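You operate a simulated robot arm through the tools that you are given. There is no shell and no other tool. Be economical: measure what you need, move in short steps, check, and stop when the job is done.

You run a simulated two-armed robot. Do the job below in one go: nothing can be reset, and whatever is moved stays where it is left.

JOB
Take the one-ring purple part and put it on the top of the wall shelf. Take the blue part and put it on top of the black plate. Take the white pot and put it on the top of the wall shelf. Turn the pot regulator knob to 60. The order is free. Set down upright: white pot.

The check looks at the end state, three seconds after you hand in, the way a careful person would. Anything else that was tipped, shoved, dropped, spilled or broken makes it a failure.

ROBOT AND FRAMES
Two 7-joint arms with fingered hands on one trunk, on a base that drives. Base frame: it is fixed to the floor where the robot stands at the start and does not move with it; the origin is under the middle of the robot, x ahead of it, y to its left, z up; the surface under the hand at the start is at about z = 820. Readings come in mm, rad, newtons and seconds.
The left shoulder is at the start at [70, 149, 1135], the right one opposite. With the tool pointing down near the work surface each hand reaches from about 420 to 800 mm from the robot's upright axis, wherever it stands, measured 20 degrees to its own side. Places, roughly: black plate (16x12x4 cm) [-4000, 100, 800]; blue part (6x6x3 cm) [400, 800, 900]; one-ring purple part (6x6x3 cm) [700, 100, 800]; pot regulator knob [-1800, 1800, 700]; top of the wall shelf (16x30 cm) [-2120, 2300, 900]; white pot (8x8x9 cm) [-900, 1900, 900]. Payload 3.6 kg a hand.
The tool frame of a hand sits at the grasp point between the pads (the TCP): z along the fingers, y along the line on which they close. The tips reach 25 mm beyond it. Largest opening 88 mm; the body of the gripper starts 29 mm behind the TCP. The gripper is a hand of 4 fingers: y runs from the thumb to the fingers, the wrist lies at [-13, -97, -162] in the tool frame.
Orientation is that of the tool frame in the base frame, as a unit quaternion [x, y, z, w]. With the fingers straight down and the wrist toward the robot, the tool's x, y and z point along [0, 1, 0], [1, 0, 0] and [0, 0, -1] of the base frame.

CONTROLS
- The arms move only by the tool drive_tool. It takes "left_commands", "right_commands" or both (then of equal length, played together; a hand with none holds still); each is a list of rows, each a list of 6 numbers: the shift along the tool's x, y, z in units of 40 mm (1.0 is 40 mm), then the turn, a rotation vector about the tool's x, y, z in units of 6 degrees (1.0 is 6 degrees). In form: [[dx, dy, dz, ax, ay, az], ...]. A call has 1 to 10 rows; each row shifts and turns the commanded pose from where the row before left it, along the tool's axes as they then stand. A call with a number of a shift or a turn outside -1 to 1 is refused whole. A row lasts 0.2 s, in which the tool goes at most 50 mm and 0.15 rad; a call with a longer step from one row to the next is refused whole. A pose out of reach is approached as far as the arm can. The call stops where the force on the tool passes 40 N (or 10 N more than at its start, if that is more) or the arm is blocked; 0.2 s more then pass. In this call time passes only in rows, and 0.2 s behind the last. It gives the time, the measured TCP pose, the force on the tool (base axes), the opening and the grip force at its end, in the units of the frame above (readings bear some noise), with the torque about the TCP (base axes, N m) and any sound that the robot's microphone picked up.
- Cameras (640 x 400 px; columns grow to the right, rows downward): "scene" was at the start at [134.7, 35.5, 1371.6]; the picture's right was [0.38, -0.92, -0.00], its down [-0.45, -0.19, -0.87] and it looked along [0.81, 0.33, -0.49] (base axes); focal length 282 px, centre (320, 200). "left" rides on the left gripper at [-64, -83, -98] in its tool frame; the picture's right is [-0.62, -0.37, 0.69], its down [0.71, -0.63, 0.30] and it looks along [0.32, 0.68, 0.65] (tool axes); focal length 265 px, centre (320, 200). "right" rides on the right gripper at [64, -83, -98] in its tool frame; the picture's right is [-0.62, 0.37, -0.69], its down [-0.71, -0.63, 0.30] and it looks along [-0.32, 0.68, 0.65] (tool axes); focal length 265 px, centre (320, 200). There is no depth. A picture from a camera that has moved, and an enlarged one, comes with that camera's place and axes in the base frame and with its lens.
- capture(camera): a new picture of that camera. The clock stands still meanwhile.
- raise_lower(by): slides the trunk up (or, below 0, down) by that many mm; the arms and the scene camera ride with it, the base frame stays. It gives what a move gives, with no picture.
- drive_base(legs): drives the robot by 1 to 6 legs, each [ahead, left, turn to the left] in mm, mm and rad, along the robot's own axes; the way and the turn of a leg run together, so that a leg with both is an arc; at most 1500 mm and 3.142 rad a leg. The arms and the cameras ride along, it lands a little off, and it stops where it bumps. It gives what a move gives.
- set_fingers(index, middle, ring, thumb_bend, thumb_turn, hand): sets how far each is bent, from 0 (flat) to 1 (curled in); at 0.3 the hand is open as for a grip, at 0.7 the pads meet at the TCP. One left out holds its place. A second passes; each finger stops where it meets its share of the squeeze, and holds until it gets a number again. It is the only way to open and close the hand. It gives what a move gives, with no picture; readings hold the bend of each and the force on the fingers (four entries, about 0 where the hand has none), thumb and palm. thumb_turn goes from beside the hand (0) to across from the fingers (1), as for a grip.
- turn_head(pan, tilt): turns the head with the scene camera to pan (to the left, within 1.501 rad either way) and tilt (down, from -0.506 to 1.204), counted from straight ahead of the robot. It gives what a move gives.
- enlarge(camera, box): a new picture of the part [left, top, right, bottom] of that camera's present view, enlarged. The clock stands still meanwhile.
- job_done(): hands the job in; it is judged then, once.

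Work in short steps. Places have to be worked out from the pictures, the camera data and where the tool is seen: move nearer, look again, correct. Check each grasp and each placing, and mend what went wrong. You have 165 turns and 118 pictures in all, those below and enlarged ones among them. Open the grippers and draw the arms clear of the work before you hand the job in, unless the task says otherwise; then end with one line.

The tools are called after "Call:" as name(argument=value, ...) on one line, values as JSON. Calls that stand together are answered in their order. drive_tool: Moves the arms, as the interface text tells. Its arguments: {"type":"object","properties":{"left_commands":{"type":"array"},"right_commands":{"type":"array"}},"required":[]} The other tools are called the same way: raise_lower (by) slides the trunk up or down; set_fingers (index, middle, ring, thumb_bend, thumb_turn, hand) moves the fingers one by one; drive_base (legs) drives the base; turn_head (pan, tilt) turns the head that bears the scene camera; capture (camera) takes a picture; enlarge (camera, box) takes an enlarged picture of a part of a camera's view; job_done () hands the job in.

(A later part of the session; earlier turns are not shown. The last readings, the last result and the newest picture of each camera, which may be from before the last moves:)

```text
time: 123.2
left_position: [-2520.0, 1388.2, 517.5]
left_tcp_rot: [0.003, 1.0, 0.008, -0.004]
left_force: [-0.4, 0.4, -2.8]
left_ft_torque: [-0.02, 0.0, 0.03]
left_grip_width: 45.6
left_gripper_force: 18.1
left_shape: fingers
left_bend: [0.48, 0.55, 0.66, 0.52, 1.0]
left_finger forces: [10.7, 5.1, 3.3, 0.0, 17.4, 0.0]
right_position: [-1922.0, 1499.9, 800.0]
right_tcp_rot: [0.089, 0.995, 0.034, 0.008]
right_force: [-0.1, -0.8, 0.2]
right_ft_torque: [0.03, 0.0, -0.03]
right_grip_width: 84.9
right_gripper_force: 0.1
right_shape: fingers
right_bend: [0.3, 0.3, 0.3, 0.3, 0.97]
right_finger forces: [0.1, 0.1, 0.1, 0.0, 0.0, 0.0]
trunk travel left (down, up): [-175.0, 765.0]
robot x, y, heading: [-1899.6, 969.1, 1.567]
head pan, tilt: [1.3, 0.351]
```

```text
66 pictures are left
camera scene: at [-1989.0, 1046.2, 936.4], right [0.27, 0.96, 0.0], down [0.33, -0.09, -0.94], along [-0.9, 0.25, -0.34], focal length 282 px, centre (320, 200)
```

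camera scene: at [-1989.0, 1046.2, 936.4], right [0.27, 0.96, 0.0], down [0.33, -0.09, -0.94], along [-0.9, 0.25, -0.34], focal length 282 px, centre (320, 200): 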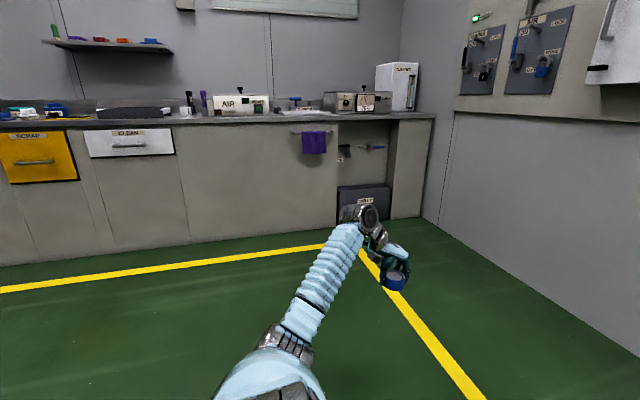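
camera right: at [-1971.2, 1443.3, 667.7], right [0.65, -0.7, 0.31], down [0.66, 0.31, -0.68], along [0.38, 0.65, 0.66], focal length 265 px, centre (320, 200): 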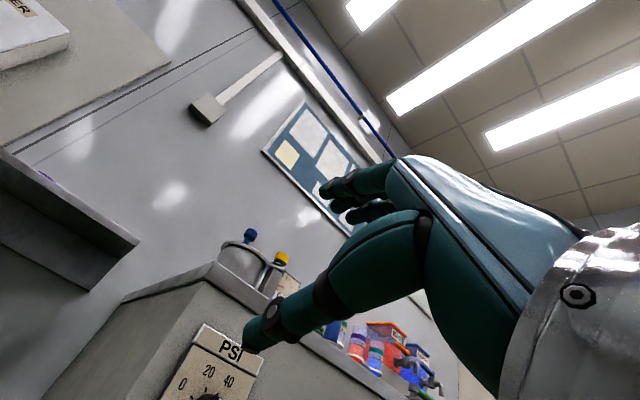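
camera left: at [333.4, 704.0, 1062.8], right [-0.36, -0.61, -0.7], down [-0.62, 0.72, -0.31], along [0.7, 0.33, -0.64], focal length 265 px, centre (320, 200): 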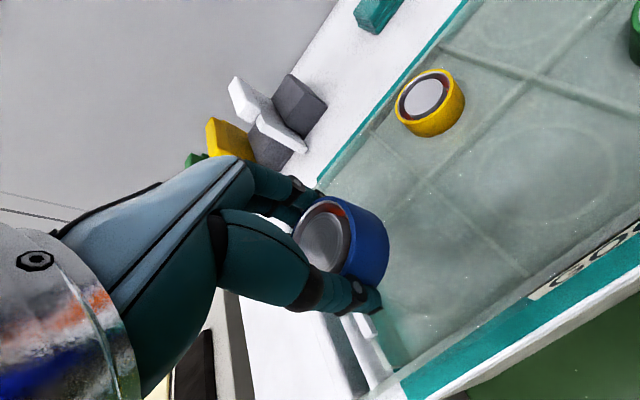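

Right hand is back to pointing down. I raise the trunk in two allowed steps, then turn the robot to face −x and look at the west bench.

Call:
raise_lower(by=400)

Call:
raise_lower(by=150)

Call:
drive_base(legs=[[0, 0, 1.57], [400, 0, 0]])

Call:
turn_head(pan=0.3, tilt=0.4)

Call:
capture(camera="scene")

```text
time: 127.0
left_position: [-2519.6, 1390.2, 917.3]
left_tcp_rot: [0.004, 1.0, 0.009, -0.004]
left_force: [0.4, -0.7, -3.3]
left_ft_torque: [-0.03, 0.0, -0.01]
left_grip_width: 45.5
left_gripper_force: 18.2
left_shape: fingers
left_bend: [0.48, 0.55, 0.66, 0.52, 1.0]
left_finger forces: [10.7, 5.3, 3.4, 0.1, 17.3, 0.0]
right_position: [-1923.9, 1500.7, 1199.1]
right_tcp_rot: [0.089, 0.995, 0.034, 0.007]
right_force: [0.3, -0.9, 0.4]
right_ft_torque: [0.04, -0.02, 0.02]
right_grip_width: 84.5
right_gripper_force: 0.1
right_shape: fingers
right_bend: [0.3, 0.3, 0.3, 0.3, 0.97]
right_finger forces: [0.1, 0.1, 0.1, 0.0, 0.0, 0.0]
trunk travel left (down, up): [-575.0, 365.0]
robot x, y, heading: [-1898.1, 971.2, 1.566]
head pan, tilt: [1.3, 0.351]
```

```text
time: 128.8
left_position: [-2518.6, 1388.7, 1068.1]
left_tcp_rot: [0.003, 1.0, 0.008, -0.004]
left_force: [0.3, -0.6, -3.2]
left_ft_torque: [-0.01, 0.0, 0.01]
left_grip_width: 45.6
left_gripper_force: 17.9
left_shape: fingers
left_bend: [0.48, 0.55, 0.66, 0.52, 1.0]
left_finger forces: [10.7, 5.2, 3.5, 0.1, 17.5, 0.1]
right_position: [-1923.7, 1501.7, 1349.2]
right_tcp_rot: [0.089, 0.995, 0.034, 0.009]
right_force: [0.6, -0.1, 0.1]
right_ft_torque: [0.01, -0.03, 0.04]
right_grip_width: 84.6
right_gripper_force: 0.0
right_shape: fingers
right_bend: [0.3, 0.3, 0.3, 0.3, 0.97]
right_finger forces: [0.0, 0.0, 0.0, 0.0, 0.0, 0.0]
trunk travel left (down, up): [-725.0, 215.0]
robot x, y, heading: [-1900.8, 967.6, 1.569]
head pan, tilt: [1.3, 0.351]
```

```text
time: 144.2
left_position: [-2740.6, 375.2, 1065.6]
left_tcp_rot: [-0.693, 0.721, 0.003, -0.008]
left_force: [0.0, -0.9, -4.4]
left_ft_torque: [0.01, -0.02, 0.01]
left_grip_width: 45.7
left_gripper_force: 16.9
left_shape: fingers
left_bend: [0.48, 0.55, 0.67, 0.53, 1.0]
left_finger forces: [10.2, 5.4, 2.1, 0.0, 16.5, 0.1]
right_position: [-2832.6, 974.5, 1349.8]
right_tcp_rot: [-0.628, 0.778, 0.03, -0.017]
right_force: [0.1, -0.6, -0.9]
right_ft_torque: [-0.01, 0.05, 0.01]
right_grip_width: 84.9
right_gripper_force: 0.1
right_shape: fingers
right_bend: [0.3, 0.3, 0.3, 0.3, 0.97]
right_finger forces: [0.1, 0.0, 0.0, 0.0, 0.0, 0.1]
trunk travel left (down, up): [-725.0, 215.0]
robot x, y, heading: [-2304.2, 988.0, 3.102]
head pan, tilt: [1.3, 0.351]
```

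```text
time: 145.5
left_position: [-2741.5, 376.5, 1066.9]
left_tcp_rot: [-0.693, 0.721, 0.003, -0.009]
left_force: [1.2, 0.0, -3.6]
left_ft_torque: [-0.02, -0.03, -0.01]
left_grip_width: 45.5
left_gripper_force: 17.1
left_shape: fingers
left_bend: [0.48, 0.55, 0.67, 0.53, 1.0]
left_finger forces: [10.1, 5.3, 2.0, 0.1, 16.5, 0.1]
right_position: [-2832.4, 976.1, 1348.5]
right_tcp_rot: [-0.629, 0.777, 0.03, -0.017]
right_force: [0.0, 0.6, -0.3]
right_ft_torque: [0.0, 0.0, -0.01]
right_grip_width: 84.8
right_gripper_force: 0.1
right_shape: fingers
right_bend: [0.3, 0.3, 0.3, 0.3, 0.97]
right_finger forces: [0.0, 0.0, 0.0, 0.1, 0.0, 0.1]
trunk travel left (down, up): [-725.0, 215.0]
robot x, y, heading: [-2304.7, 981.8, 3.103]
head pan, tilt: [0.3, 0.4]
```

```text
65 pictures are left
camera scene: at [-2441.9, 959.7, 1481.8], right [-0.26, 0.97, 0.0], down [0.38, 0.1, -0.92], along [-0.89, -0.24, -0.39], focal length 282 px, centre (320, 200)
```

scene: 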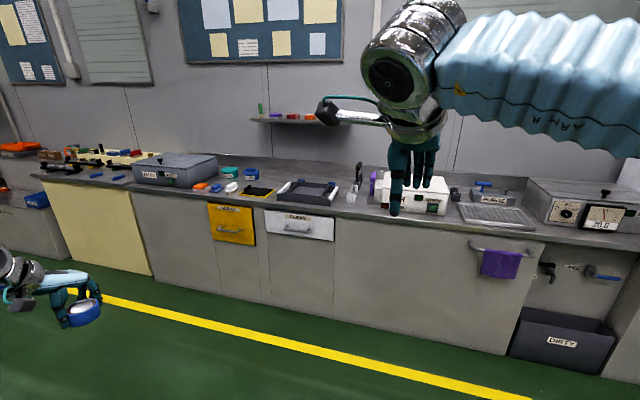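

The plate should appear near (255, 192). I enlarge that part.

Call:
enlarge(camera="scene", box=[190, 150, 370, 250])

```text
3.56 times, centred on (280, 200) of scene
camera zoom: at [-2441.9, 959.7, 1481.8], right [-0.26, 0.97, 0.0], down [0.38, 0.1, -0.92], along [-0.89, -0.24, -0.39], focal length 1002 px, centre (462, 200)
```

zoom: 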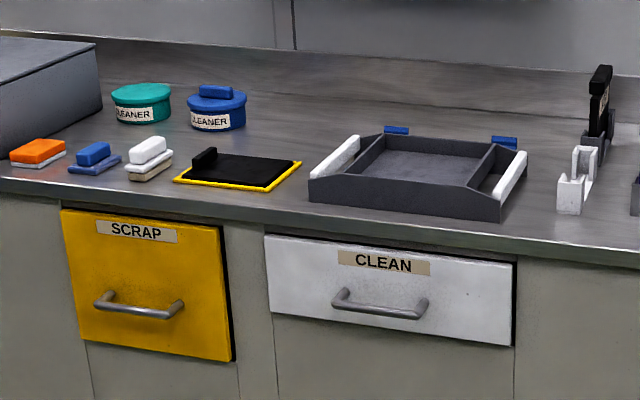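

The black plate (with a small raised block at its −y end, on a yellow outline) is near [-4010, 119]. Before driving there I check how far the central machine extends on my left.

Call:
turn_head(pan=1.1, tilt=0.6)

Call:
capture(camera="scene")

```text
time: 146.7
left_position: [-2740.0, 376.6, 1067.1]
left_tcp_rot: [-0.693, 0.721, 0.004, -0.009]
left_force: [-1.4, 0.1, -2.9]
left_ft_torque: [-0.02, 0.03, 0.01]
left_grip_width: 45.6
left_gripper_force: 17.4
left_shape: fingers
left_bend: [0.48, 0.55, 0.67, 0.53, 1.0]
left_finger forces: [10.1, 5.4, 2.0, 0.0, 16.4, 0.0]
right_position: [-2832.7, 976.6, 1349.5]
right_tcp_rot: [-0.628, 0.778, 0.03, -0.017]
right_force: [0.4, -0.4, 0.1]
right_ft_torque: [0.02, 0.02, 0.0]
right_grip_width: 84.7
right_gripper_force: 0.0
right_shape: fingers
right_bend: [0.3, 0.3, 0.3, 0.3, 0.97]
right_finger forces: [0.0, 0.0, 0.0, 0.1, 0.1, 0.0]
trunk travel left (down, up): [-725.0, 215.0]
robot x, y, heading: [-2301.4, 984.2, 3.103]
head pan, tilt: [1.1, 0.6]
```

```text
63 pictures are left
camera scene: at [-2395.5, 907.8, 1463.6], right [-0.87, 0.49, 0.0], down [0.28, 0.49, -0.82], along [-0.4, -0.72, -0.57], focal length 282 px, centre (320, 200)
```

scene: 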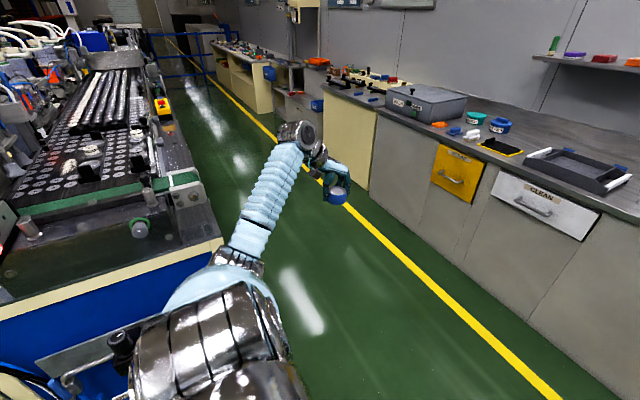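

The corridor is clear (machine ends at x≈−2450, bench front x≈−3841). I drive to about [-3400, 470], facing −x.

Call:
drive_base(legs=[[1090, 0, 0.03], [0, 500, 0]])

Call:
turn_head(pan=0.4, tilt=0.7)

Call:
capture(camera="scene")

```text
time: 167.4
left_position: [-3791.3, -143.0, 1065.6]
left_tcp_rot: [0.714, -0.7, -0.002, 0.008]
left_force: [-0.2, 0.1, -3.5]
left_ft_torque: [-0.05, -0.01, -0.02]
left_grip_width: 45.3
left_gripper_force: 15.6
left_shape: fingers
left_bend: [0.48, 0.55, 0.68, 0.53, 1.0]
left_finger forces: [9.7, 5.3, 1.8, 0.1, 15.5, 0.0]
right_position: [-3917.9, 450.9, 1349.0]
right_tcp_rot: [-0.651, 0.759, 0.028, -0.017]
right_force: [0.3, -0.3, -0.5]
right_ft_torque: [-0.03, -0.01, 0.02]
right_grip_width: 84.5
right_gripper_force: 0.0
right_shape: fingers
right_bend: [0.3, 0.3, 0.3, 0.3, 0.97]
right_finger forces: [0.0, 0.0, 0.0, 0.1, 0.1, 0.0]
trunk travel left (down, up): [-725.0, 215.0]
robot x, y, heading: [-3388.2, 489.1, -3.12]
head pan, tilt: [1.1, 0.6]
```

```text
time: 168.5
left_position: [-3788.5, -144.2, 1066.2]
left_tcp_rot: [0.714, -0.7, -0.003, 0.009]
left_force: [-0.4, -0.2, -3.1]
left_ft_torque: [-0.03, 0.01, 0.0]
left_grip_width: 44.8
left_gripper_force: 16.5
left_shape: fingers
left_bend: [0.48, 0.55, 0.68, 0.53, 1.0]
left_finger forces: [9.7, 5.4, 2.0, 0.1, 15.6, 0.1]
right_position: [-3916.6, 451.7, 1349.6]
right_tcp_rot: [-0.651, 0.758, 0.03, -0.018]
right_force: [-0.2, -0.7, -0.7]
right_ft_torque: [-0.01, 0.01, 0.01]
right_grip_width: 84.4
right_gripper_force: 0.1
right_shape: fingers
right_bend: [0.3, 0.3, 0.3, 0.3, 0.97]
right_finger forces: [0.0, 0.0, 0.0, 0.0, 0.0, 0.0]
trunk travel left (down, up): [-725.0, 215.0]
robot x, y, heading: [-3388.0, 485.6, -3.121]
head pan, tilt: [0.4, 0.7]
```

```text
62 pictures are left
camera scene: at [-3515.8, 451.0, 1455.0], right [-0.41, 0.91, 0.0], down [0.59, 0.27, -0.76], along [-0.7, -0.31, -0.64], focal length 282 px, centre (320, 200)
```

scene: 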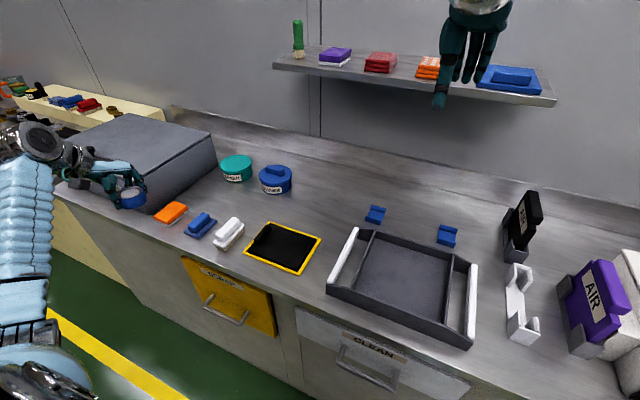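

The plate is in view at (283, 248). I zoom for its exact outline and block.

Call:
enlarge(camera="scene", box=[210, 200, 340, 290])

```text
4.44 times, centred on (275, 245) of scene
camera zoom: at [-3515.8, 451.0, 1455.0], right [-0.41, 0.91, 0.0], down [0.59, 0.27, -0.76], along [-0.7, -0.31, -0.64], focal length 1252 px, centre (520, 0)
```

zoom: 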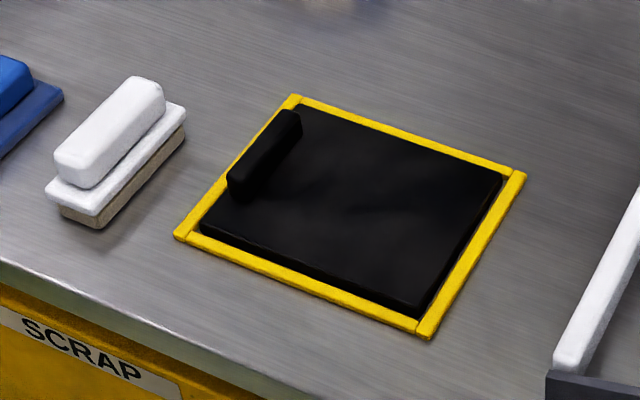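

Plate spans x −4037…−3915, y 47…209, top z≈820, block at the low-y end. Target for blue: [-3976, 145]; I move the left hand over it at height.

Call:
drive_tool(left_commands=[[-0.7325, 0.457, 0, 0, 0, 0], [-0.7325, 0.457, 0, 0, 0, 0], [-0.7325, 0.457, 0, 0, 0, 0], [-0.7325, 0.457, 0, 0, 0, 0], [-0.7325, 0.457, 0, 0, 0, 0], [-0.7325, 0.457, 0, 0, 0, 0], [-0.7325, 0.457, 0, 0, 0, 0], [-0.7325, 0.457, 0, 0, 0, 0], [-0.7325, 0.457, 0, 0, 0, 0], [-0.7325, 0.457, 0, 0, 0, 0]])

Call:
drive_tool(left_commands=[[0, 0, 0.8, 0, 0, 0], [0, 0, 0.8, 0, 0, 0], [0, 0, 0.8, 0, 0, 0]])

Call:
capture(camera="left")

Call:
enlarge(camera="scene", box=[180, 160, 360, 290])

```text
time: 170.7
left_position: [-3980.2, 145.7, 1069.8]
left_tcp_rot: [0.715, -0.699, -0.001, 0.009]
left_force: [0.0, -1.1, -3.8]
left_ft_torque: [-0.03, 0.01, 0.0]
left_grip_width: 45.3
left_gripper_force: 16.0
left_shape: fingers
left_bend: [0.48, 0.55, 0.68, 0.52, 1.0]
left_finger forces: [9.5, 5.0, 1.9, 0.0, 15.2, 0.0]
right_position: [-3918.6, 452.1, 1348.6]
right_tcp_rot: [-0.652, 0.757, 0.028, -0.019]
right_force: [-0.9, -0.6, -1.0]
right_ft_torque: [0.03, -0.02, 0.0]
right_grip_width: 84.6
right_gripper_force: 0.0
right_shape: fingers
right_bend: [0.3, 0.3, 0.3, 0.3, 0.97]
right_finger forces: [0.0, 0.0, 0.1, 0.0, 0.0, 0.0]
trunk travel left (down, up): [-725.0, 215.0]
robot x, y, heading: [-3387.8, 489.5, -3.116]
head pan, tilt: [0.4, 0.7]
```

```text
time: 171.5
left_position: [-3977.8, 144.0, 972.4]
left_tcp_rot: [0.713, -0.701, -0.003, 0.009]
left_force: [-0.4, -0.2, -3.3]
left_ft_torque: [-0.03, -0.01, -0.04]
left_grip_width: 44.9
left_gripper_force: 15.7
left_shape: fingers
left_bend: [0.48, 0.55, 0.68, 0.53, 1.0]
left_finger forces: [9.3, 5.2, 1.9, 0.0, 15.0, 0.0]
right_position: [-3917.4, 451.5, 1349.6]
right_tcp_rot: [-0.651, 0.758, 0.03, -0.018]
right_force: [0.3, -0.5, 0.0]
right_ft_torque: [0.01, 0.0, -0.02]
right_grip_width: 84.6
right_gripper_force: 0.2
right_shape: fingers
right_bend: [0.3, 0.3, 0.3, 0.3, 0.97]
right_finger forces: [0.1, 0.1, 0.0, 0.1, 0.0, 0.1]
trunk travel left (down, up): [-725.0, 215.0]
robot x, y, heading: [-3387.4, 490.2, -3.122]
head pan, tilt: [0.4, 0.7]
```

```text
60 pictures are left
camera left: at [-3895.3, 210.3, 1067.8], right [0.34, 0.62, -0.7], down [0.64, -0.7, -0.31], along [-0.69, -0.34, -0.64], focal length 265 px, centre (320, 200)
```

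left: 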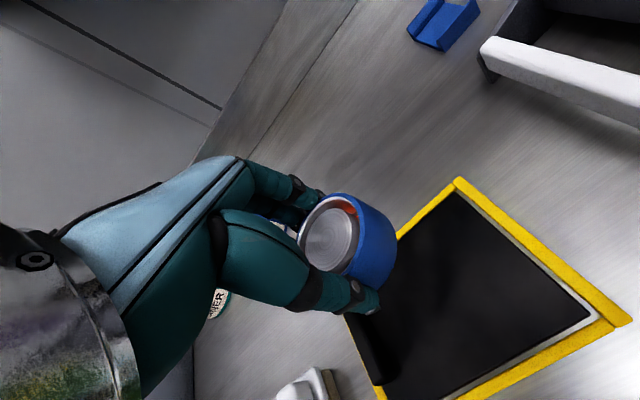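

```text
3.08 times, centred on (270, 225) of scene
camera zoom: at [-3516.3, 452.2, 1455.0], right [-0.41, 0.91, 0.0], down [0.59, 0.26, -0.76], along [-0.7, -0.31, -0.64], focal length 867 px, centre (474, 123)
```

zoom: 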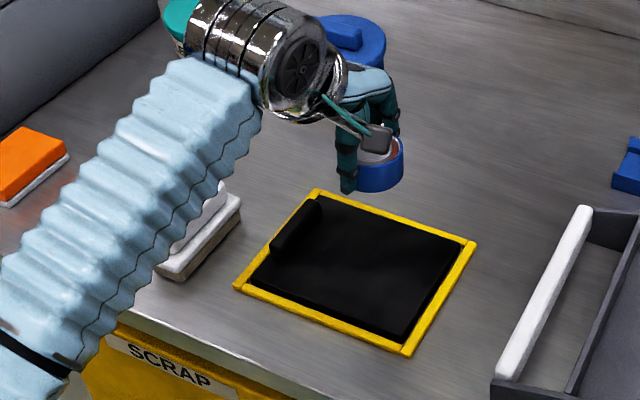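

The plate lies directly below (x −4026…−3910, y …208). I go down 90 mm with a 5 mm correction, then creep to contact.

Call:
drive_tool(left_commands=[[0, -0.13, 0.75, 0, 0, 0], [0, 0, 0.75, 0, 0, 0], [0, 0, 0.6, 0, 0, 0], [0, 0, 0, 0, 0, 0]])

Call:
capture(camera="left")

Call:
enlarge(camera="scene", box=[210, 190, 340, 290])

```text
time: 172.5
left_position: [-3974.8, 145.9, 885.6]
left_tcp_rot: [0.714, -0.7, -0.003, 0.01]
left_force: [-0.3, 0.4, -3.0]
left_ft_torque: [-0.03, -0.01, -0.04]
left_grip_width: 45.2
left_gripper_force: 15.4
left_shape: fingers
left_bend: [0.48, 0.55, 0.68, 0.53, 1.0]
left_finger forces: [9.3, 5.1, 1.8, 0.0, 14.9, 0.0]
right_position: [-3917.1, 452.6, 1350.3]
right_tcp_rot: [-0.651, 0.758, 0.029, -0.019]
right_force: [0.4, 0.9, 0.8]
right_ft_torque: [0.01, 0.0, 0.01]
right_grip_width: 84.5
right_gripper_force: 0.2
right_shape: fingers
right_bend: [0.3, 0.3, 0.3, 0.3, 0.97]
right_finger forces: [0.0, 0.0, 0.0, 0.1, 0.1, 0.1]
trunk travel left (down, up): [-725.0, 215.0]
robot x, y, heading: [-3391.0, 488.4, -3.114]
head pan, tilt: [0.4, 0.7]
```

```text
58 pictures are left
camera left: at [-3892.1, 212.6, 981.9], right [0.34, 0.62, -0.71], down [0.64, -0.7, -0.31], along [-0.69, -0.34, -0.64], focal length 265 px, centre (320, 200)
```

left: 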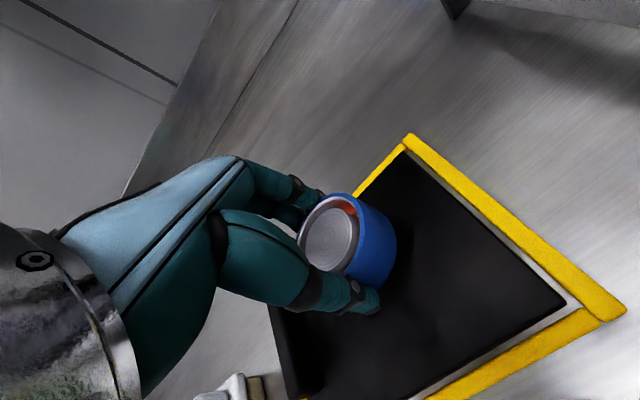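

```text
4.00 times, centred on (275, 240) of scene
camera zoom: at [-3516.2, 452.7, 1455.0], right [-0.41, 0.91, 0.0], down [0.59, 0.26, -0.76], along [-0.7, -0.31, -0.64], focal length 1127 px, centre (500, 40)
```

zoom: 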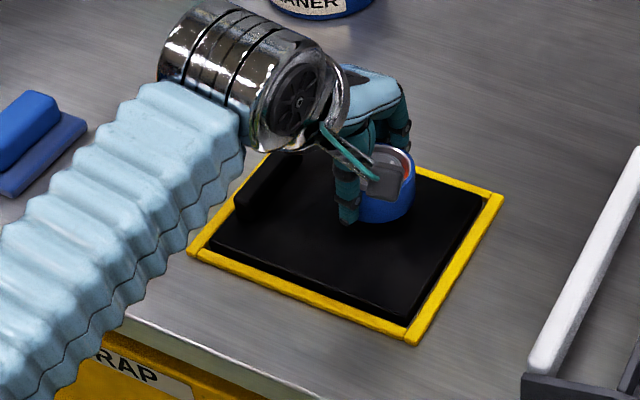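

Still clear above the plate. I creep down.

Call:
drive_tool(left_commands=[[0, -0.03, 0.2, 0, 0, 0], [0, 0, 0.2, 0, 0, 0], [0, 0, 0.1, 0, 0, 0], [0, 0, 0.1, 0, 0, 0]])

Call:
drive_tool(left_commands=[[0, 0, 0.1, 0, 0, 0], [0, 0, 0.0, 0, 0, 0]])

```text
time: 173.5
left_position: [-3974.7, 143.8, 863.6]
left_tcp_rot: [0.715, -0.699, -0.004, 0.011]
left_force: [-0.7, -0.4, -0.1]
left_ft_torque: [0.04, 0.09, 0.01]
left_grip_width: 45.0
left_gripper_force: 15.9
left_shape: fingers
left_bend: [0.48, 0.55, 0.68, 0.53, 1.0]
left_finger forces: [9.4, 5.5, 2.1, 0.0, 15.0, 0.0]
right_position: [-3915.8, 451.2, 1349.8]
right_tcp_rot: [-0.651, 0.759, 0.029, -0.019]
right_force: [0.4, -0.4, 0.3]
right_ft_torque: [-0.01, 0.02, -0.01]
right_grip_width: 84.7
right_gripper_force: 0.0
right_shape: fingers
right_bend: [0.3, 0.3, 0.3, 0.3, 0.97]
right_finger forces: [0.0, 0.0, 0.0, 0.1, 0.1, 0.0]
trunk travel left (down, up): [-725.0, 215.0]
robot x, y, heading: [-3388.8, 490.1, -3.119]
head pan, tilt: [0.4, 0.7]
```

```text
time: 174.1
left_position: [-3976.5, 145.6, 863.4]
left_tcp_rot: [0.714, -0.7, -0.005, 0.013]
left_force: [1.3, -2.0, 10.2]
left_ft_torque: [-0.05, 0.25, 0.08]
left_grip_width: 45.2
left_gripper_force: 17.8
left_shape: fingers
left_bend: [0.48, 0.55, 0.68, 0.52, 1.0]
left_finger forces: [8.7, 6.3, 2.6, 0.0, 17.9, 0.0]
right_position: [-3915.8, 451.9, 1350.4]
right_tcp_rot: [-0.651, 0.758, 0.029, -0.02]
right_force: [0.8, 0.5, -0.4]
right_ft_torque: [-0.01, -0.01, -0.01]
right_grip_width: 84.8
right_gripper_force: 0.1
right_shape: fingers
right_bend: [0.3, 0.3, 0.3, 0.3, 0.97]
right_finger forces: [0.0, 0.0, 0.0, 0.1, 0.1, 0.0]
trunk travel left (down, up): [-725.0, 215.0]
robot x, y, heading: [-3391.0, 487.2, -3.116]
head pan, tilt: [0.4, 0.7]
```

Contact (~13 N). I open the left hand and lift away.

Call:
set_fingers(hand="left", index=0.34, middle=0.34, ring=0.34, thumb_bend=0.34)

Call:
drive_tool(left_commands=[[0, 0, -0.3, 0, 0, 0], [0, 0, -0.8, 0, 0, 0], [0, 0, -0.9, 0, 0, 0], [0, 0, -0.9, 0, 0, 0], [0, 0, -0.9, 0, 0, 0]])

Call:
capture(camera="left")

```text
time: 175.1
left_position: [-3976.4, 146.5, 859.2]
left_tcp_rot: [0.714, -0.7, -0.003, 0.01]
left_force: [0.7, -0.6, -0.9]
left_ft_torque: [0.02, 0.04, -0.02]
left_grip_width: 76.0
left_gripper_force: 0.1
left_shape: fingers
left_bend: [0.34, 0.34, 0.34, 0.34, 0.98]
left_finger forces: [0.1, 0.1, 0.0, 0.1, 0.1, 0.0]
right_position: [-3916.2, 452.1, 1348.9]
right_tcp_rot: [-0.651, 0.759, 0.029, -0.018]
right_force: [0.5, 0.1, -0.2]
right_ft_torque: [0.0, 0.0, -0.01]
right_grip_width: 85.1
right_gripper_force: 0.1
right_shape: fingers
right_bend: [0.3, 0.3, 0.3, 0.3, 0.97]
right_finger forces: [0.0, 0.1, 0.0, 0.1, 0.1, 0.0]
trunk travel left (down, up): [-725.0, 215.0]
robot x, y, heading: [-3389.5, 490.4, -3.118]
head pan, tilt: [0.4, 0.7]
```

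```text
time: 176.3
left_position: [-3972.1, 146.4, 1014.3]
left_tcp_rot: [0.714, -0.7, -0.002, 0.009]
left_force: [0.5, -0.5, 0.2]
left_ft_torque: [0.0, 0.03, -0.01]
left_grip_width: 76.0
left_gripper_force: 0.2
left_shape: fingers
left_bend: [0.34, 0.34, 0.34, 0.34, 0.98]
left_finger forces: [0.1, 0.0, 0.1, 0.0, 0.0, 0.0]
right_position: [-3915.5, 452.1, 1349.0]
right_tcp_rot: [-0.651, 0.758, 0.028, -0.018]
right_force: [0.3, 0.0, 0.6]
right_ft_torque: [0.02, -0.01, 0.01]
right_grip_width: 84.7
right_gripper_force: 0.1
right_shape: fingers
right_bend: [0.3, 0.3, 0.3, 0.3, 0.97]
right_finger forces: [0.0, 0.0, 0.1, 0.0, 0.0, 0.0]
trunk travel left (down, up): [-725.0, 215.0]
robot x, y, heading: [-3391.0, 488.5, -3.113]
head pan, tilt: [0.4, 0.7]
```

```text
56 pictures are left
camera left: at [-3889.4, 213.4, 1110.6], right [0.34, 0.62, -0.7], down [0.64, -0.7, -0.31], along [-0.69, -0.34, -0.64], focal length 265 px, centre (320, 200)
```

left: 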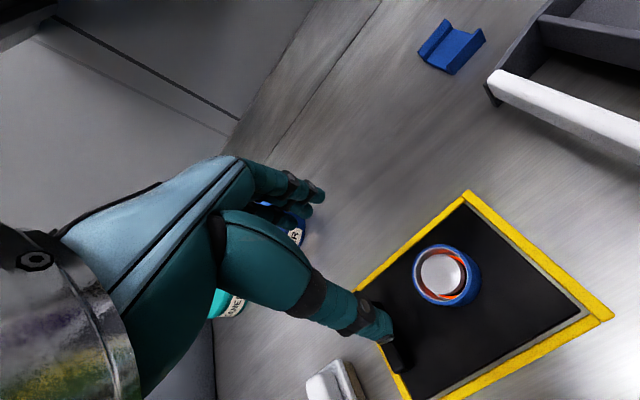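

Blue sits on the black plate. I retreat: back off, go right (+y), and turn round to face +x for the knob.

Call:
drive_base(legs=[[-350, 0, 0], [0, -750, 0], [0, 0, 3.11]])

Call:
turn_head(pan=0.2, tilt=0.5)

Call:
capture(camera="scene")

```text
time: 210.5
left_position: [-2468.6, 1586.6, 1014.7]
left_tcp_rot: [0.702, 0.712, 0.01, 0.003]
left_force: [0.8, 1.0, -0.5]
left_ft_torque: [-0.02, -0.03, -0.03]
left_grip_width: 76.1
left_gripper_force: 0.1
left_shape: fingers
left_bend: [0.34, 0.34, 0.34, 0.34, 0.98]
left_finger forces: [0.0, 0.0, 0.1, 0.0, 0.1, 0.0]
right_position: [-2525.5, 1281.5, 1351.1]
right_tcp_rot: [0.759, 0.65, 0.019, 0.028]
right_force: [0.0, 0.1, -0.1]
right_ft_torque: [0.0, 0.05, 0.01]
right_grip_width: 84.9
right_gripper_force: 0.0
right_shape: fingers
right_bend: [0.3, 0.3, 0.3, 0.3, 0.97]
right_finger forces: [0.1, 0.0, 0.0, 0.0, 0.0, 0.0]
trunk travel left (down, up): [-725.0, 215.0]
robot x, y, heading: [-3054.7, 1248.8, 0.02]
head pan, tilt: [0.4, 0.7]
```

```text
time: 211.2
left_position: [-2468.2, 1587.6, 1014.8]
left_tcp_rot: [0.702, 0.712, 0.01, 0.003]
left_force: [1.0, -0.6, -0.2]
left_ft_torque: [-0.03, -0.04, 0.01]
left_grip_width: 75.8
left_gripper_force: 0.0
left_shape: fingers
left_bend: [0.34, 0.34, 0.34, 0.34, 0.98]
left_finger forces: [0.0, 0.0, 0.0, 0.1, 0.0, 0.1]
right_position: [-2524.8, 1282.6, 1349.4]
right_tcp_rot: [0.76, 0.649, 0.019, 0.029]
right_force: [-0.9, -0.3, -0.2]
right_ft_torque: [0.02, 0.01, 0.03]
right_grip_width: 84.8
right_gripper_force: 0.0
right_shape: fingers
right_bend: [0.3, 0.3, 0.3, 0.3, 0.97]
right_finger forces: [0.0, 0.0, 0.1, 0.0, 0.0, 0.1]
trunk travel left (down, up): [-725.0, 215.0]
robot x, y, heading: [-3059.2, 1248.7, 0.014]
head pan, tilt: [0.201, 0.499]
```

```text
55 pictures are left
camera scene: at [-2915.0, 1270.2, 1472.7], right [0.22, -0.98, 0.0], down [-0.47, -0.1, -0.88], along [0.86, 0.19, -0.48], focal length 282 px, centre (320, 200)
```

scene: 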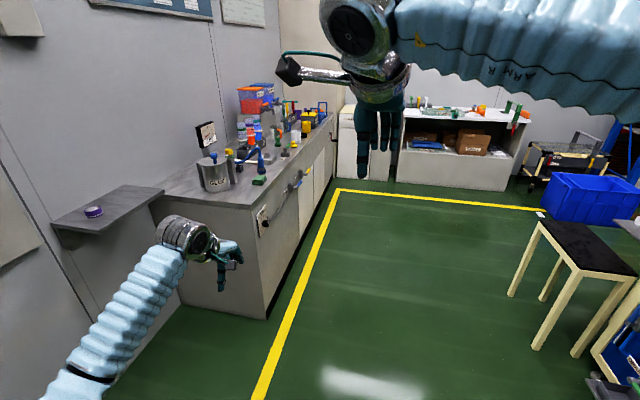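

I tuck the left hand up and back so it clears the shelf and glue pot, while lowering and straightening the right hand in free space.

Call:
drive_tool(left_commands=[[0, -0.5, -0.8, 0, 0, 0], [0, -0.5, -0.8, 0, 0, 0], [0, -0.5, -0.8, 0, 0, 0], [0, -0.5, -0.8, 0, 0, 0], [0, -0.5, -0.8, 0, 0, 0], [0, -0.5, -0.8, 0, 0, 0], [0, -0.5, -0.8, 0, 0, 0], [0, 0, -0.8, 0, 0, 0]], right_commands=[[0, 0, 1, 0, 0, -0.5], [0, 0, 1, 0, 0, -0.5], [0, 0, 1, 0, 0, -0.5], [0, 0, 1, 0, 0, 0], [0, 0, 1, 0, 0, 0], [0, 0, 1, 0, 0, 0], [0, 0, 1, 0, 0, 0], [0, 0, 1, 0, 0, 0]])

Call:
drive_tool(right_commands=[[0, 0, 0, 0, 1, 0], [0, 0, 0, 0, 1, 0], [0, 0, 0, 0, 1, 0], [0, 0, 0, 0, 1, 0], [0, 0, 0, 0, 1, 0], [0, 0, 0, 0, 1, 0], [0, 0, 0, 0, 1, 0], [0, 0, 0, 0, 1, 0], [0, 0, 0, 0, 1, 0], [0, 0, 0, 0, 1, 0]])

Call:
drive_tool(right_commands=[[0, 0, 0, 0, 1, 0], [0, 0, 0, 0, 1, 0], [0, 0, 0, 0, 1, 0], [0, 0, 0, 0, 1, 0], [0, 0, 0, 0, 1, 0]])

```text
time: 213.0
left_position: [-2611.6, 1583.0, 1267.7]
left_tcp_rot: [0.702, 0.712, 0.009, 0.002]
left_force: [-0.6, -0.7, 0.3]
left_ft_torque: [0.01, 0.0, 0.02]
left_grip_width: 76.0
left_gripper_force: 0.0
left_shape: fingers
left_bend: [0.34, 0.34, 0.34, 0.34, 0.98]
left_finger forces: [0.0, 0.1, 0.1, 0.0, 0.0, 0.1]
right_position: [-2505.5, 1275.6, 1030.0]
right_tcp_rot: [0.706, 0.707, 0.017, 0.03]
right_force: [0.1, 0.5, 0.6]
right_ft_torque: [-0.01, 0.0, 0.03]
right_grip_width: 84.5
right_gripper_force: 0.0
right_shape: fingers
right_bend: [0.3, 0.3, 0.3, 0.3, 0.97]
right_finger forces: [0.0, 0.0, 0.0, 0.0, 0.0, 0.0]
trunk travel left (down, up): [-725.0, 215.0]
robot x, y, heading: [-3056.6, 1244.8, 0.019]
head pan, tilt: [0.201, 0.499]
```

```text
time: 215.2
left_position: [-2611.7, 1583.8, 1268.5]
left_tcp_rot: [0.703, 0.712, 0.01, 0.002]
left_force: [-0.3, -0.8, -0.6]
left_ft_torque: [-0.02, 0.02, -0.01]
left_grip_width: 75.8
left_gripper_force: 0.0
left_shape: fingers
left_bend: [0.34, 0.34, 0.34, 0.34, 0.98]
left_finger forces: [0.1, 0.1, 0.0, 0.0, 0.0, 0.1]
right_position: [-2506.8, 1276.3, 1031.0]
right_tcp_rot: [0.603, 0.627, 0.368, -0.328]
right_force: [-0.5, 0.4, -0.3]
right_ft_torque: [-0.01, 0.04, 0.01]
right_grip_width: 84.5
right_gripper_force: 0.1
right_shape: fingers
right_bend: [0.3, 0.3, 0.3, 0.3, 0.97]
right_finger forces: [0.1, 0.0, 0.1, 0.0, 0.1, 0.0]
trunk travel left (down, up): [-725.0, 215.0]
robot x, y, heading: [-3053.8, 1245.7, 0.023]
head pan, tilt: [0.201, 0.499]
```

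```text
time: 216.4
left_position: [-2613.0, 1583.6, 1269.2]
left_tcp_rot: [0.701, 0.713, 0.009, 0.003]
left_force: [-0.3, 0.1, -0.2]
left_ft_torque: [0.0, 0.0, 0.0]
left_grip_width: 76.2
left_gripper_force: 0.0
left_shape: fingers
left_bend: [0.34, 0.34, 0.34, 0.34, 0.98]
left_finger forces: [0.0, 0.1, 0.1, 0.0, 0.0, 0.0]
right_position: [-2504.6, 1276.3, 1029.7]
right_tcp_rot: [0.488, 0.521, 0.511, -0.478]
right_force: [0.8, 0.1, -0.5]
right_ft_torque: [0.02, -0.01, 0.02]
right_grip_width: 84.9
right_gripper_force: 0.0
right_shape: fingers
right_bend: [0.3, 0.3, 0.3, 0.3, 0.97]
right_finger forces: [0.0, 0.0, 0.0, 0.0, 0.0, 0.0]
trunk travel left (down, up): [-725.0, 215.0]
robot x, y, heading: [-3054.1, 1249.1, 0.016]
head pan, tilt: [0.201, 0.499]
```

The side-pointing pose is reached exactly (tool z=+y, no reach trouble). I lower the right hand 150 mm, roll it −30° (fingers up-forward) ready for the turn, and raise the left 100 mm.

Call:
drive_tool(left_commands=[[0, 0, -0.5, 0, 0, 0], [0, 0, -0.5, 0, 0, 0], [0, 0, -0.5, 0, 0, 0], [0, 0, -0.5, 0, 0, 0], [0, 0, -0.5, 0, 0, 0]], right_commands=[[-0.75, 0, 0, 0, 0, 0], [-0.75, 0, 0, 0, 0, 0], [-0.75, 0, 0, 0, 0, 0], [-0.75, 0, 0, 0, 0, 0], [-0.75, 0, 0, 0, 0, 0]])

Call:
drive_tool(right_commands=[[0, 0, 0, 0, 0, -1], [0, 0, 0, 0, 0, -1], [0, 0, 0, 0, 0, -1], [0, 0, 0, 0, 0, -1], [0, 0, 0, 0, 0, -1], [0, 0, 0, 0, 0, -0.5]])

Call:
raise_lower(by=-235)

Call:
drive_base(legs=[[0, 330, -0.018], [550, 0, 0]])

Call:
capture(camera="right")

Call:
capture(camera="scene")

```text
time: 217.6
left_position: [-2614.8, 1581.7, 1369.4]
left_tcp_rot: [0.702, 0.712, 0.009, 0.003]
left_force: [-0.2, 0.6, 0.0]
left_ft_torque: [-0.01, -0.03, -0.03]
left_grip_width: 76.0
left_gripper_force: 0.2
left_shape: fingers
left_bend: [0.34, 0.34, 0.34, 0.34, 0.98]
left_finger forces: [0.1, 0.0, 0.1, 0.0, 0.1, 0.2]
right_position: [-2497.4, 1272.9, 879.0]
right_tcp_rot: [0.488, 0.521, 0.512, -0.478]
right_force: [0.7, 0.0, 0.1]
right_ft_torque: [0.01, 0.03, -0.04]
right_grip_width: 84.5
right_gripper_force: 0.1
right_shape: fingers
right_bend: [0.3, 0.3, 0.3, 0.3, 0.97]
right_finger forces: [0.0, 0.1, 0.1, 0.1, 0.0, 0.0]
trunk travel left (down, up): [-725.0, 215.0]
robot x, y, heading: [-3055.8, 1249.2, 0.019]
head pan, tilt: [0.201, 0.499]
```

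```text
time: 219.0
left_position: [-2614.3, 1582.3, 1369.0]
left_tcp_rot: [0.702, 0.712, 0.009, 0.003]
left_force: [-1.3, -0.1, -0.5]
left_ft_torque: [0.0, -0.02, 0.02]
left_grip_width: 76.0
left_gripper_force: 0.1
left_shape: fingers
left_bend: [0.34, 0.34, 0.34, 0.34, 0.98]
left_finger forces: [0.0, 0.0, 0.0, 0.0, 0.0, 0.0]
right_position: [-2495.0, 1272.3, 880.0]
right_tcp_rot: [0.321, 0.638, 0.626, -0.313]
right_force: [-0.7, 0.1, -0.3]
right_ft_torque: [0.03, 0.03, 0.0]
right_grip_width: 84.6
right_gripper_force: 0.0
right_shape: fingers
right_bend: [0.3, 0.3, 0.3, 0.3, 0.97]
right_finger forces: [0.0, 0.0, 0.1, 0.1, 0.0, 0.1]
trunk travel left (down, up): [-725.0, 215.0]
robot x, y, heading: [-3053.4, 1246.8, 0.021]
head pan, tilt: [0.201, 0.499]
```

```text
time: 221.5
left_position: [-2615.1, 1582.0, 1131.8]
left_tcp_rot: [0.701, 0.713, 0.009, 0.003]
left_force: [0.1, -0.3, -0.6]
left_ft_torque: [0.01, 0.01, -0.01]
left_grip_width: 75.9
left_gripper_force: 0.0
left_shape: fingers
left_bend: [0.34, 0.34, 0.34, 0.34, 0.98]
left_finger forces: [0.1, 0.1, 0.0, 0.0, 0.1, 0.1]
right_position: [-2494.7, 1273.2, 645.4]
right_tcp_rot: [0.32, 0.638, 0.626, -0.313]
right_force: [-0.1, 0.0, 0.3]
right_ft_torque: [0.01, 0.01, -0.03]
right_grip_width: 84.7
right_gripper_force: 0.1
right_shape: fingers
right_bend: [0.3, 0.3, 0.3, 0.3, 0.97]
right_finger forces: [0.0, 0.0, 0.0, 0.0, 0.1, 0.1]
trunk travel left (down, up): [-490.0, 450.0]
robot x, y, heading: [-3053.5, 1248.6, 0.02]
head pan, tilt: [0.201, 0.499]
```

```text
time: 233.5
left_position: [-2060.7, 1926.1, 1133.0]
left_tcp_rot: [0.703, 0.711, 0.01, 0.002]
left_force: [-0.8, 0.0, 0.1]
left_ft_torque: [-0.02, 0.02, -0.02]
left_grip_width: 76.0
left_gripper_force: 0.1
left_shape: fingers
left_bend: [0.34, 0.34, 0.34, 0.34, 0.98]
left_finger forces: [0.1, 0.0, 0.1, 0.0, 0.0, 0.1]
right_position: [-1942.9, 1618.1, 644.9]
right_tcp_rot: [0.321, 0.638, 0.626, -0.313]
right_force: [0.3, -0.1, -0.1]
right_ft_torque: [0.01, -0.02, 0.01]
right_grip_width: 84.6
right_gripper_force: 0.1
right_shape: fingers
right_bend: [0.3, 0.3, 0.3, 0.3, 0.97]
right_finger forces: [0.0, 0.0, 0.0, 0.0, 0.0, 0.0]
trunk travel left (down, up): [-490.0, 450.0]
robot x, y, heading: [-2502.8, 1594.4, 0.016]
head pan, tilt: [0.201, 0.499]
```

```text
54 pictures are left
camera right: at [-2047.1, 1520.6, 648.9], right [0.66, -0.7, -0.26], down [-0.08, 0.29, -0.96], along [0.74, 0.65, 0.14], focal length 265 px, centre (320, 200)
```

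right: 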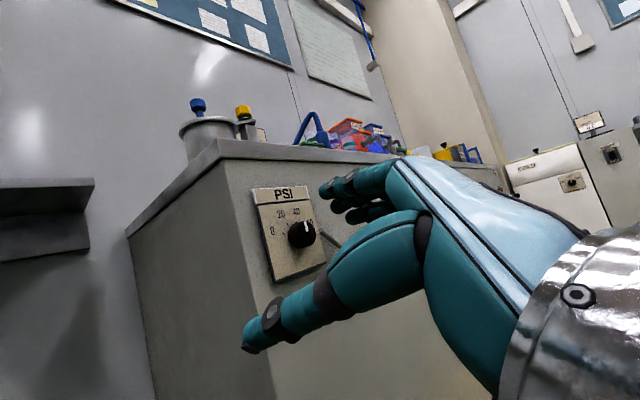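

```text
53 pictures are left
camera scene: at [-2361.4, 1616.0, 1237.7], right [0.22, -0.98, 0.0], down [-0.47, -0.1, -0.88], along [0.86, 0.19, -0.48], focal length 282 px, centre (320, 200)
```

scene: 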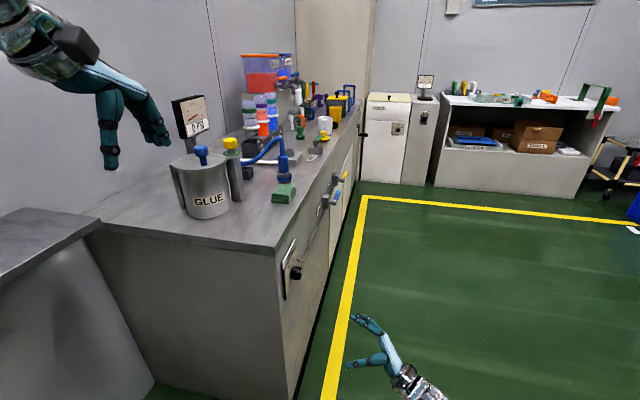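

Triangulating both views puts the knob's front centre at [-1773, 1816, 663], pointer still up. I drive 165 mm ahead and 90 mm left, then look again.

Call:
drive_base(legs=[[165, 90, -0.012]])

Call:
capture(camera="right")

Call:
capture(camera="scene")

```text
time: 236.3
left_position: [-1893.9, 2016.4, 1133.7]
left_tcp_rot: [0.705, 0.709, 0.011, 0.003]
left_force: [0.7, 0.7, 0.3]
left_ft_torque: [0.02, 0.02, -0.04]
left_grip_width: 75.9
left_gripper_force: 0.1
left_shape: fingers
left_bend: [0.34, 0.34, 0.34, 0.34, 0.98]
left_finger forces: [0.0, 0.0, 0.1, 0.0, 0.1, 0.0]
right_position: [-1777.5, 1706.1, 644.4]
right_tcp_rot: [0.324, 0.635, 0.628, -0.311]
right_force: [0.2, -0.4, -0.9]
right_ft_torque: [0.02, 0.05, 0.02]
right_grip_width: 84.4
right_gripper_force: 0.0
right_shape: fingers
right_bend: [0.3, 0.3, 0.3, 0.3, 0.97]
right_finger forces: [0.0, 0.0, 0.1, 0.0, 0.1, 0.0]
trunk travel left (down, up): [-490.0, 450.0]
robot x, y, heading: [-2332.6, 1691.7, 0.005]
head pan, tilt: [0.201, 0.499]
```

```text
52 pictures are left
camera right: at [-1883.1, 1609.6, 648.8], right [0.66, -0.71, -0.26], down [-0.07, 0.29, -0.95], along [0.75, 0.65, 0.14], focal length 265 px, centre (320, 200)
```

right: 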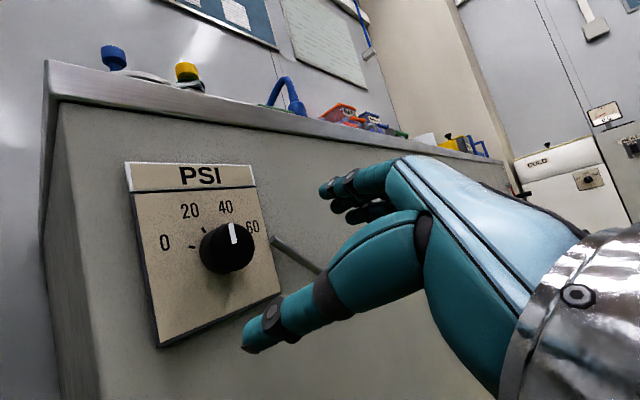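

```text
51 pictures are left
camera scene: at [-2193.9, 1709.0, 1237.8], right [0.21, -0.98, 0.0], down [-0.47, -0.1, -0.88], along [0.86, 0.18, -0.48], focal length 282 px, centre (320, 200)
```

scene: 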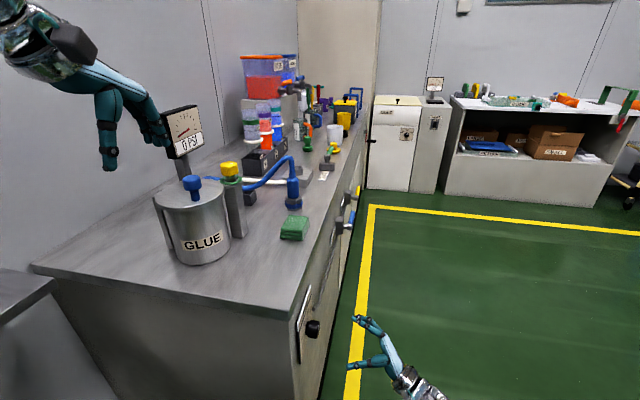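

Knob front refined to [-1771, ~1811, 663]. I move the hand to align with its axis, stopping just short (y≈1775).

Call:
drive_tool(right_commands=[[0.1, 0.13, 0.57, 0, 0, 0], [0.1, 0.13, 0.57, 0, 0, 0], [0.1, 0.13, 0.57, 0, 0, 0]])

Call:
capture(camera="right")

Call:
enlarge(camera="scene", box=[260, 280, 420, 400])

```text
time: 237.1
left_position: [-1893.1, 2017.5, 1133.0]
left_tcp_rot: [0.706, 0.708, 0.009, 0.003]
left_force: [-0.7, 1.5, -0.4]
left_ft_torque: [-0.01, -0.01, 0.01]
left_grip_width: 76.3
left_gripper_force: 0.1
left_shape: fingers
left_bend: [0.34, 0.34, 0.34, 0.34, 0.98]
left_finger forces: [0.1, 0.0, 0.0, 0.1, 0.1, 0.0]
right_position: [-1772.6, 1776.9, 662.4]
right_tcp_rot: [0.325, 0.636, 0.627, -0.31]
right_force: [-0.5, -0.4, -0.1]
right_ft_torque: [0.0, 0.0, -0.01]
right_grip_width: 84.6
right_gripper_force: 0.0
right_shape: fingers
right_bend: [0.3, 0.3, 0.3, 0.3, 0.97]
right_finger forces: [0.0, 0.0, 0.0, 0.1, 0.0, 0.0]
trunk travel left (down, up): [-490.0, 450.0]
robot x, y, heading: [-2335.1, 1690.7, 0.009]
head pan, tilt: [0.201, 0.499]
```

```text
50 pictures are left
camera right: at [-1878.5, 1680.8, 667.0], right [0.66, -0.71, -0.26], down [-0.07, 0.29, -0.96], along [0.75, 0.65, 0.13], focal length 265 px, centre (320, 200)
```

right: 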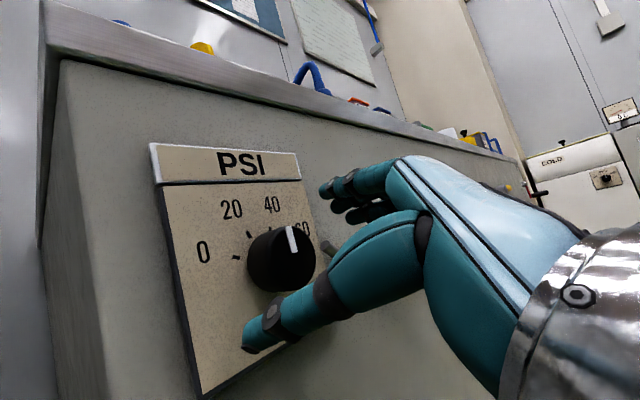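

```text
3.33 times, centred on (340, 340) of scene
camera zoom: at [-2193.8, 1710.7, 1237.7], right [0.21, -0.98, 0.0], down [-0.47, -0.1, -0.88], along [0.86, 0.18, -0.48], focal length 939 px, centre (253, -267)
```

zoom: 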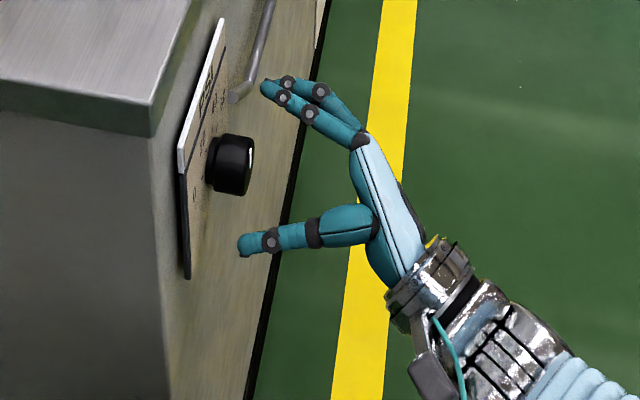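

Aligned with the knob; the pipe stub at its right is near the ring finger, so I half-close first, then advance 20 mm.

Call:
set_fingers(hand="right", index=0.46, middle=0.46, ring=0.46, thumb_bend=0.44)

Call:
drive_tool(right_commands=[[0, 0, 0.25, 0, 0, 0], [0, 0, 0.25, 0, 0, 0]])

Call:
enlarge(camera="scene", box=[260, 280, 420, 400])

Call:
capture(camera="right")

```text
time: 238.1
left_position: [-1893.3, 2016.7, 1133.9]
left_tcp_rot: [0.705, 0.709, 0.01, 0.003]
left_force: [-0.2, 0.6, 0.3]
left_ft_torque: [-0.02, -0.01, -0.03]
left_grip_width: 76.4
left_gripper_force: 0.1
left_shape: fingers
left_bend: [0.34, 0.34, 0.34, 0.34, 0.98]
left_finger forces: [0.0, 0.0, 0.0, 0.0, 0.0, 0.0]
right_position: [-1772.4, 1776.0, 662.8]
right_tcp_rot: [0.324, 0.636, 0.628, -0.31]
right_force: [0.2, 0.5, -0.4]
right_ft_torque: [-0.03, -0.02, -0.02]
right_grip_width: 53.1
right_gripper_force: 0.1
right_shape: fingers
right_bend: [0.46, 0.46, 0.46, 0.44, 0.97]
right_finger forces: [0.0, 0.0, 0.0, 0.1, 0.1, 0.0]
trunk travel left (down, up): [-490.0, 450.0]
robot x, y, heading: [-2334.4, 1691.3, 0.003]
head pan, tilt: [0.201, 0.499]
```

```text
time: 238.7
left_position: [-1893.7, 2016.7, 1135.0]
left_tcp_rot: [0.706, 0.708, 0.01, 0.004]
left_force: [-0.3, -0.2, 0.4]
left_ft_torque: [0.0, 0.02, -0.01]
left_grip_width: 76.0
left_gripper_force: 0.1
left_shape: fingers
left_bend: [0.34, 0.34, 0.34, 0.34, 0.98]
left_finger forces: [0.0, 0.0, 0.0, 0.0, 0.0, 0.0]
right_position: [-1772.6, 1795.6, 661.2]
right_tcp_rot: [0.324, 0.636, 0.627, -0.31]
right_force: [0.1, -0.5, 0.2]
right_ft_torque: [-0.02, 0.01, -0.02]
right_grip_width: 53.2
right_gripper_force: 0.0
right_shape: fingers
right_bend: [0.46, 0.46, 0.46, 0.44, 0.97]
right_finger forces: [0.0, 0.1, 0.0, 0.0, 0.0, 0.1]
trunk travel left (down, up): [-490.0, 450.0]
robot x, y, heading: [-2332.5, 1686.1, 0.004]
head pan, tilt: [0.201, 0.499]
```

```text
3.33 times, centred on (340, 340) of scene
camera zoom: at [-2193.8, 1710.2, 1237.8], right [0.21, -0.98, 0.0], down [-0.47, -0.1, -0.88], along [0.86, 0.18, -0.48], focal length 939 px, centre (253, -267)
```

zoom: 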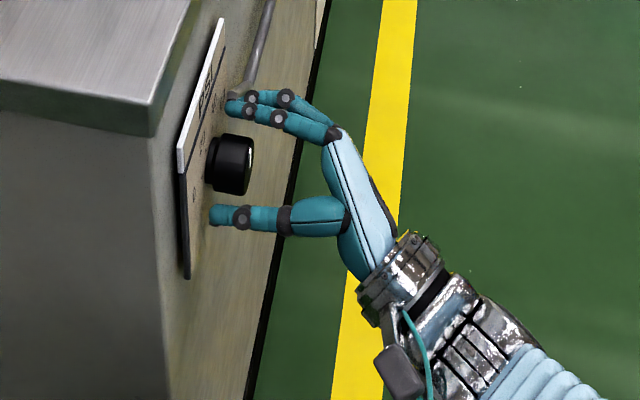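

```text
47 pictures are left
camera right: at [-1877.9, 1699.6, 666.3], right [0.66, -0.71, -0.26], down [-0.07, 0.29, -0.96], along [0.75, 0.65, 0.14], focal length 265 px, centre (320, 200)
```

right: 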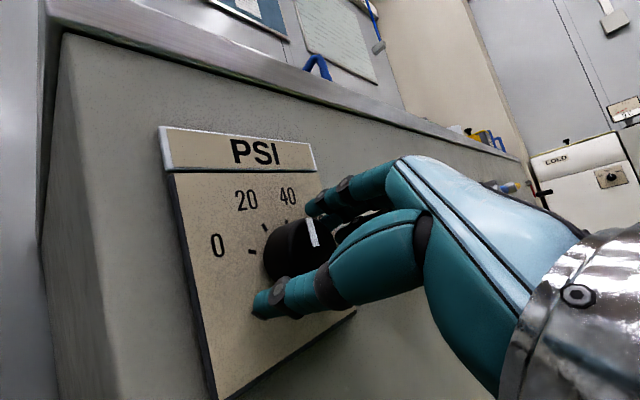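

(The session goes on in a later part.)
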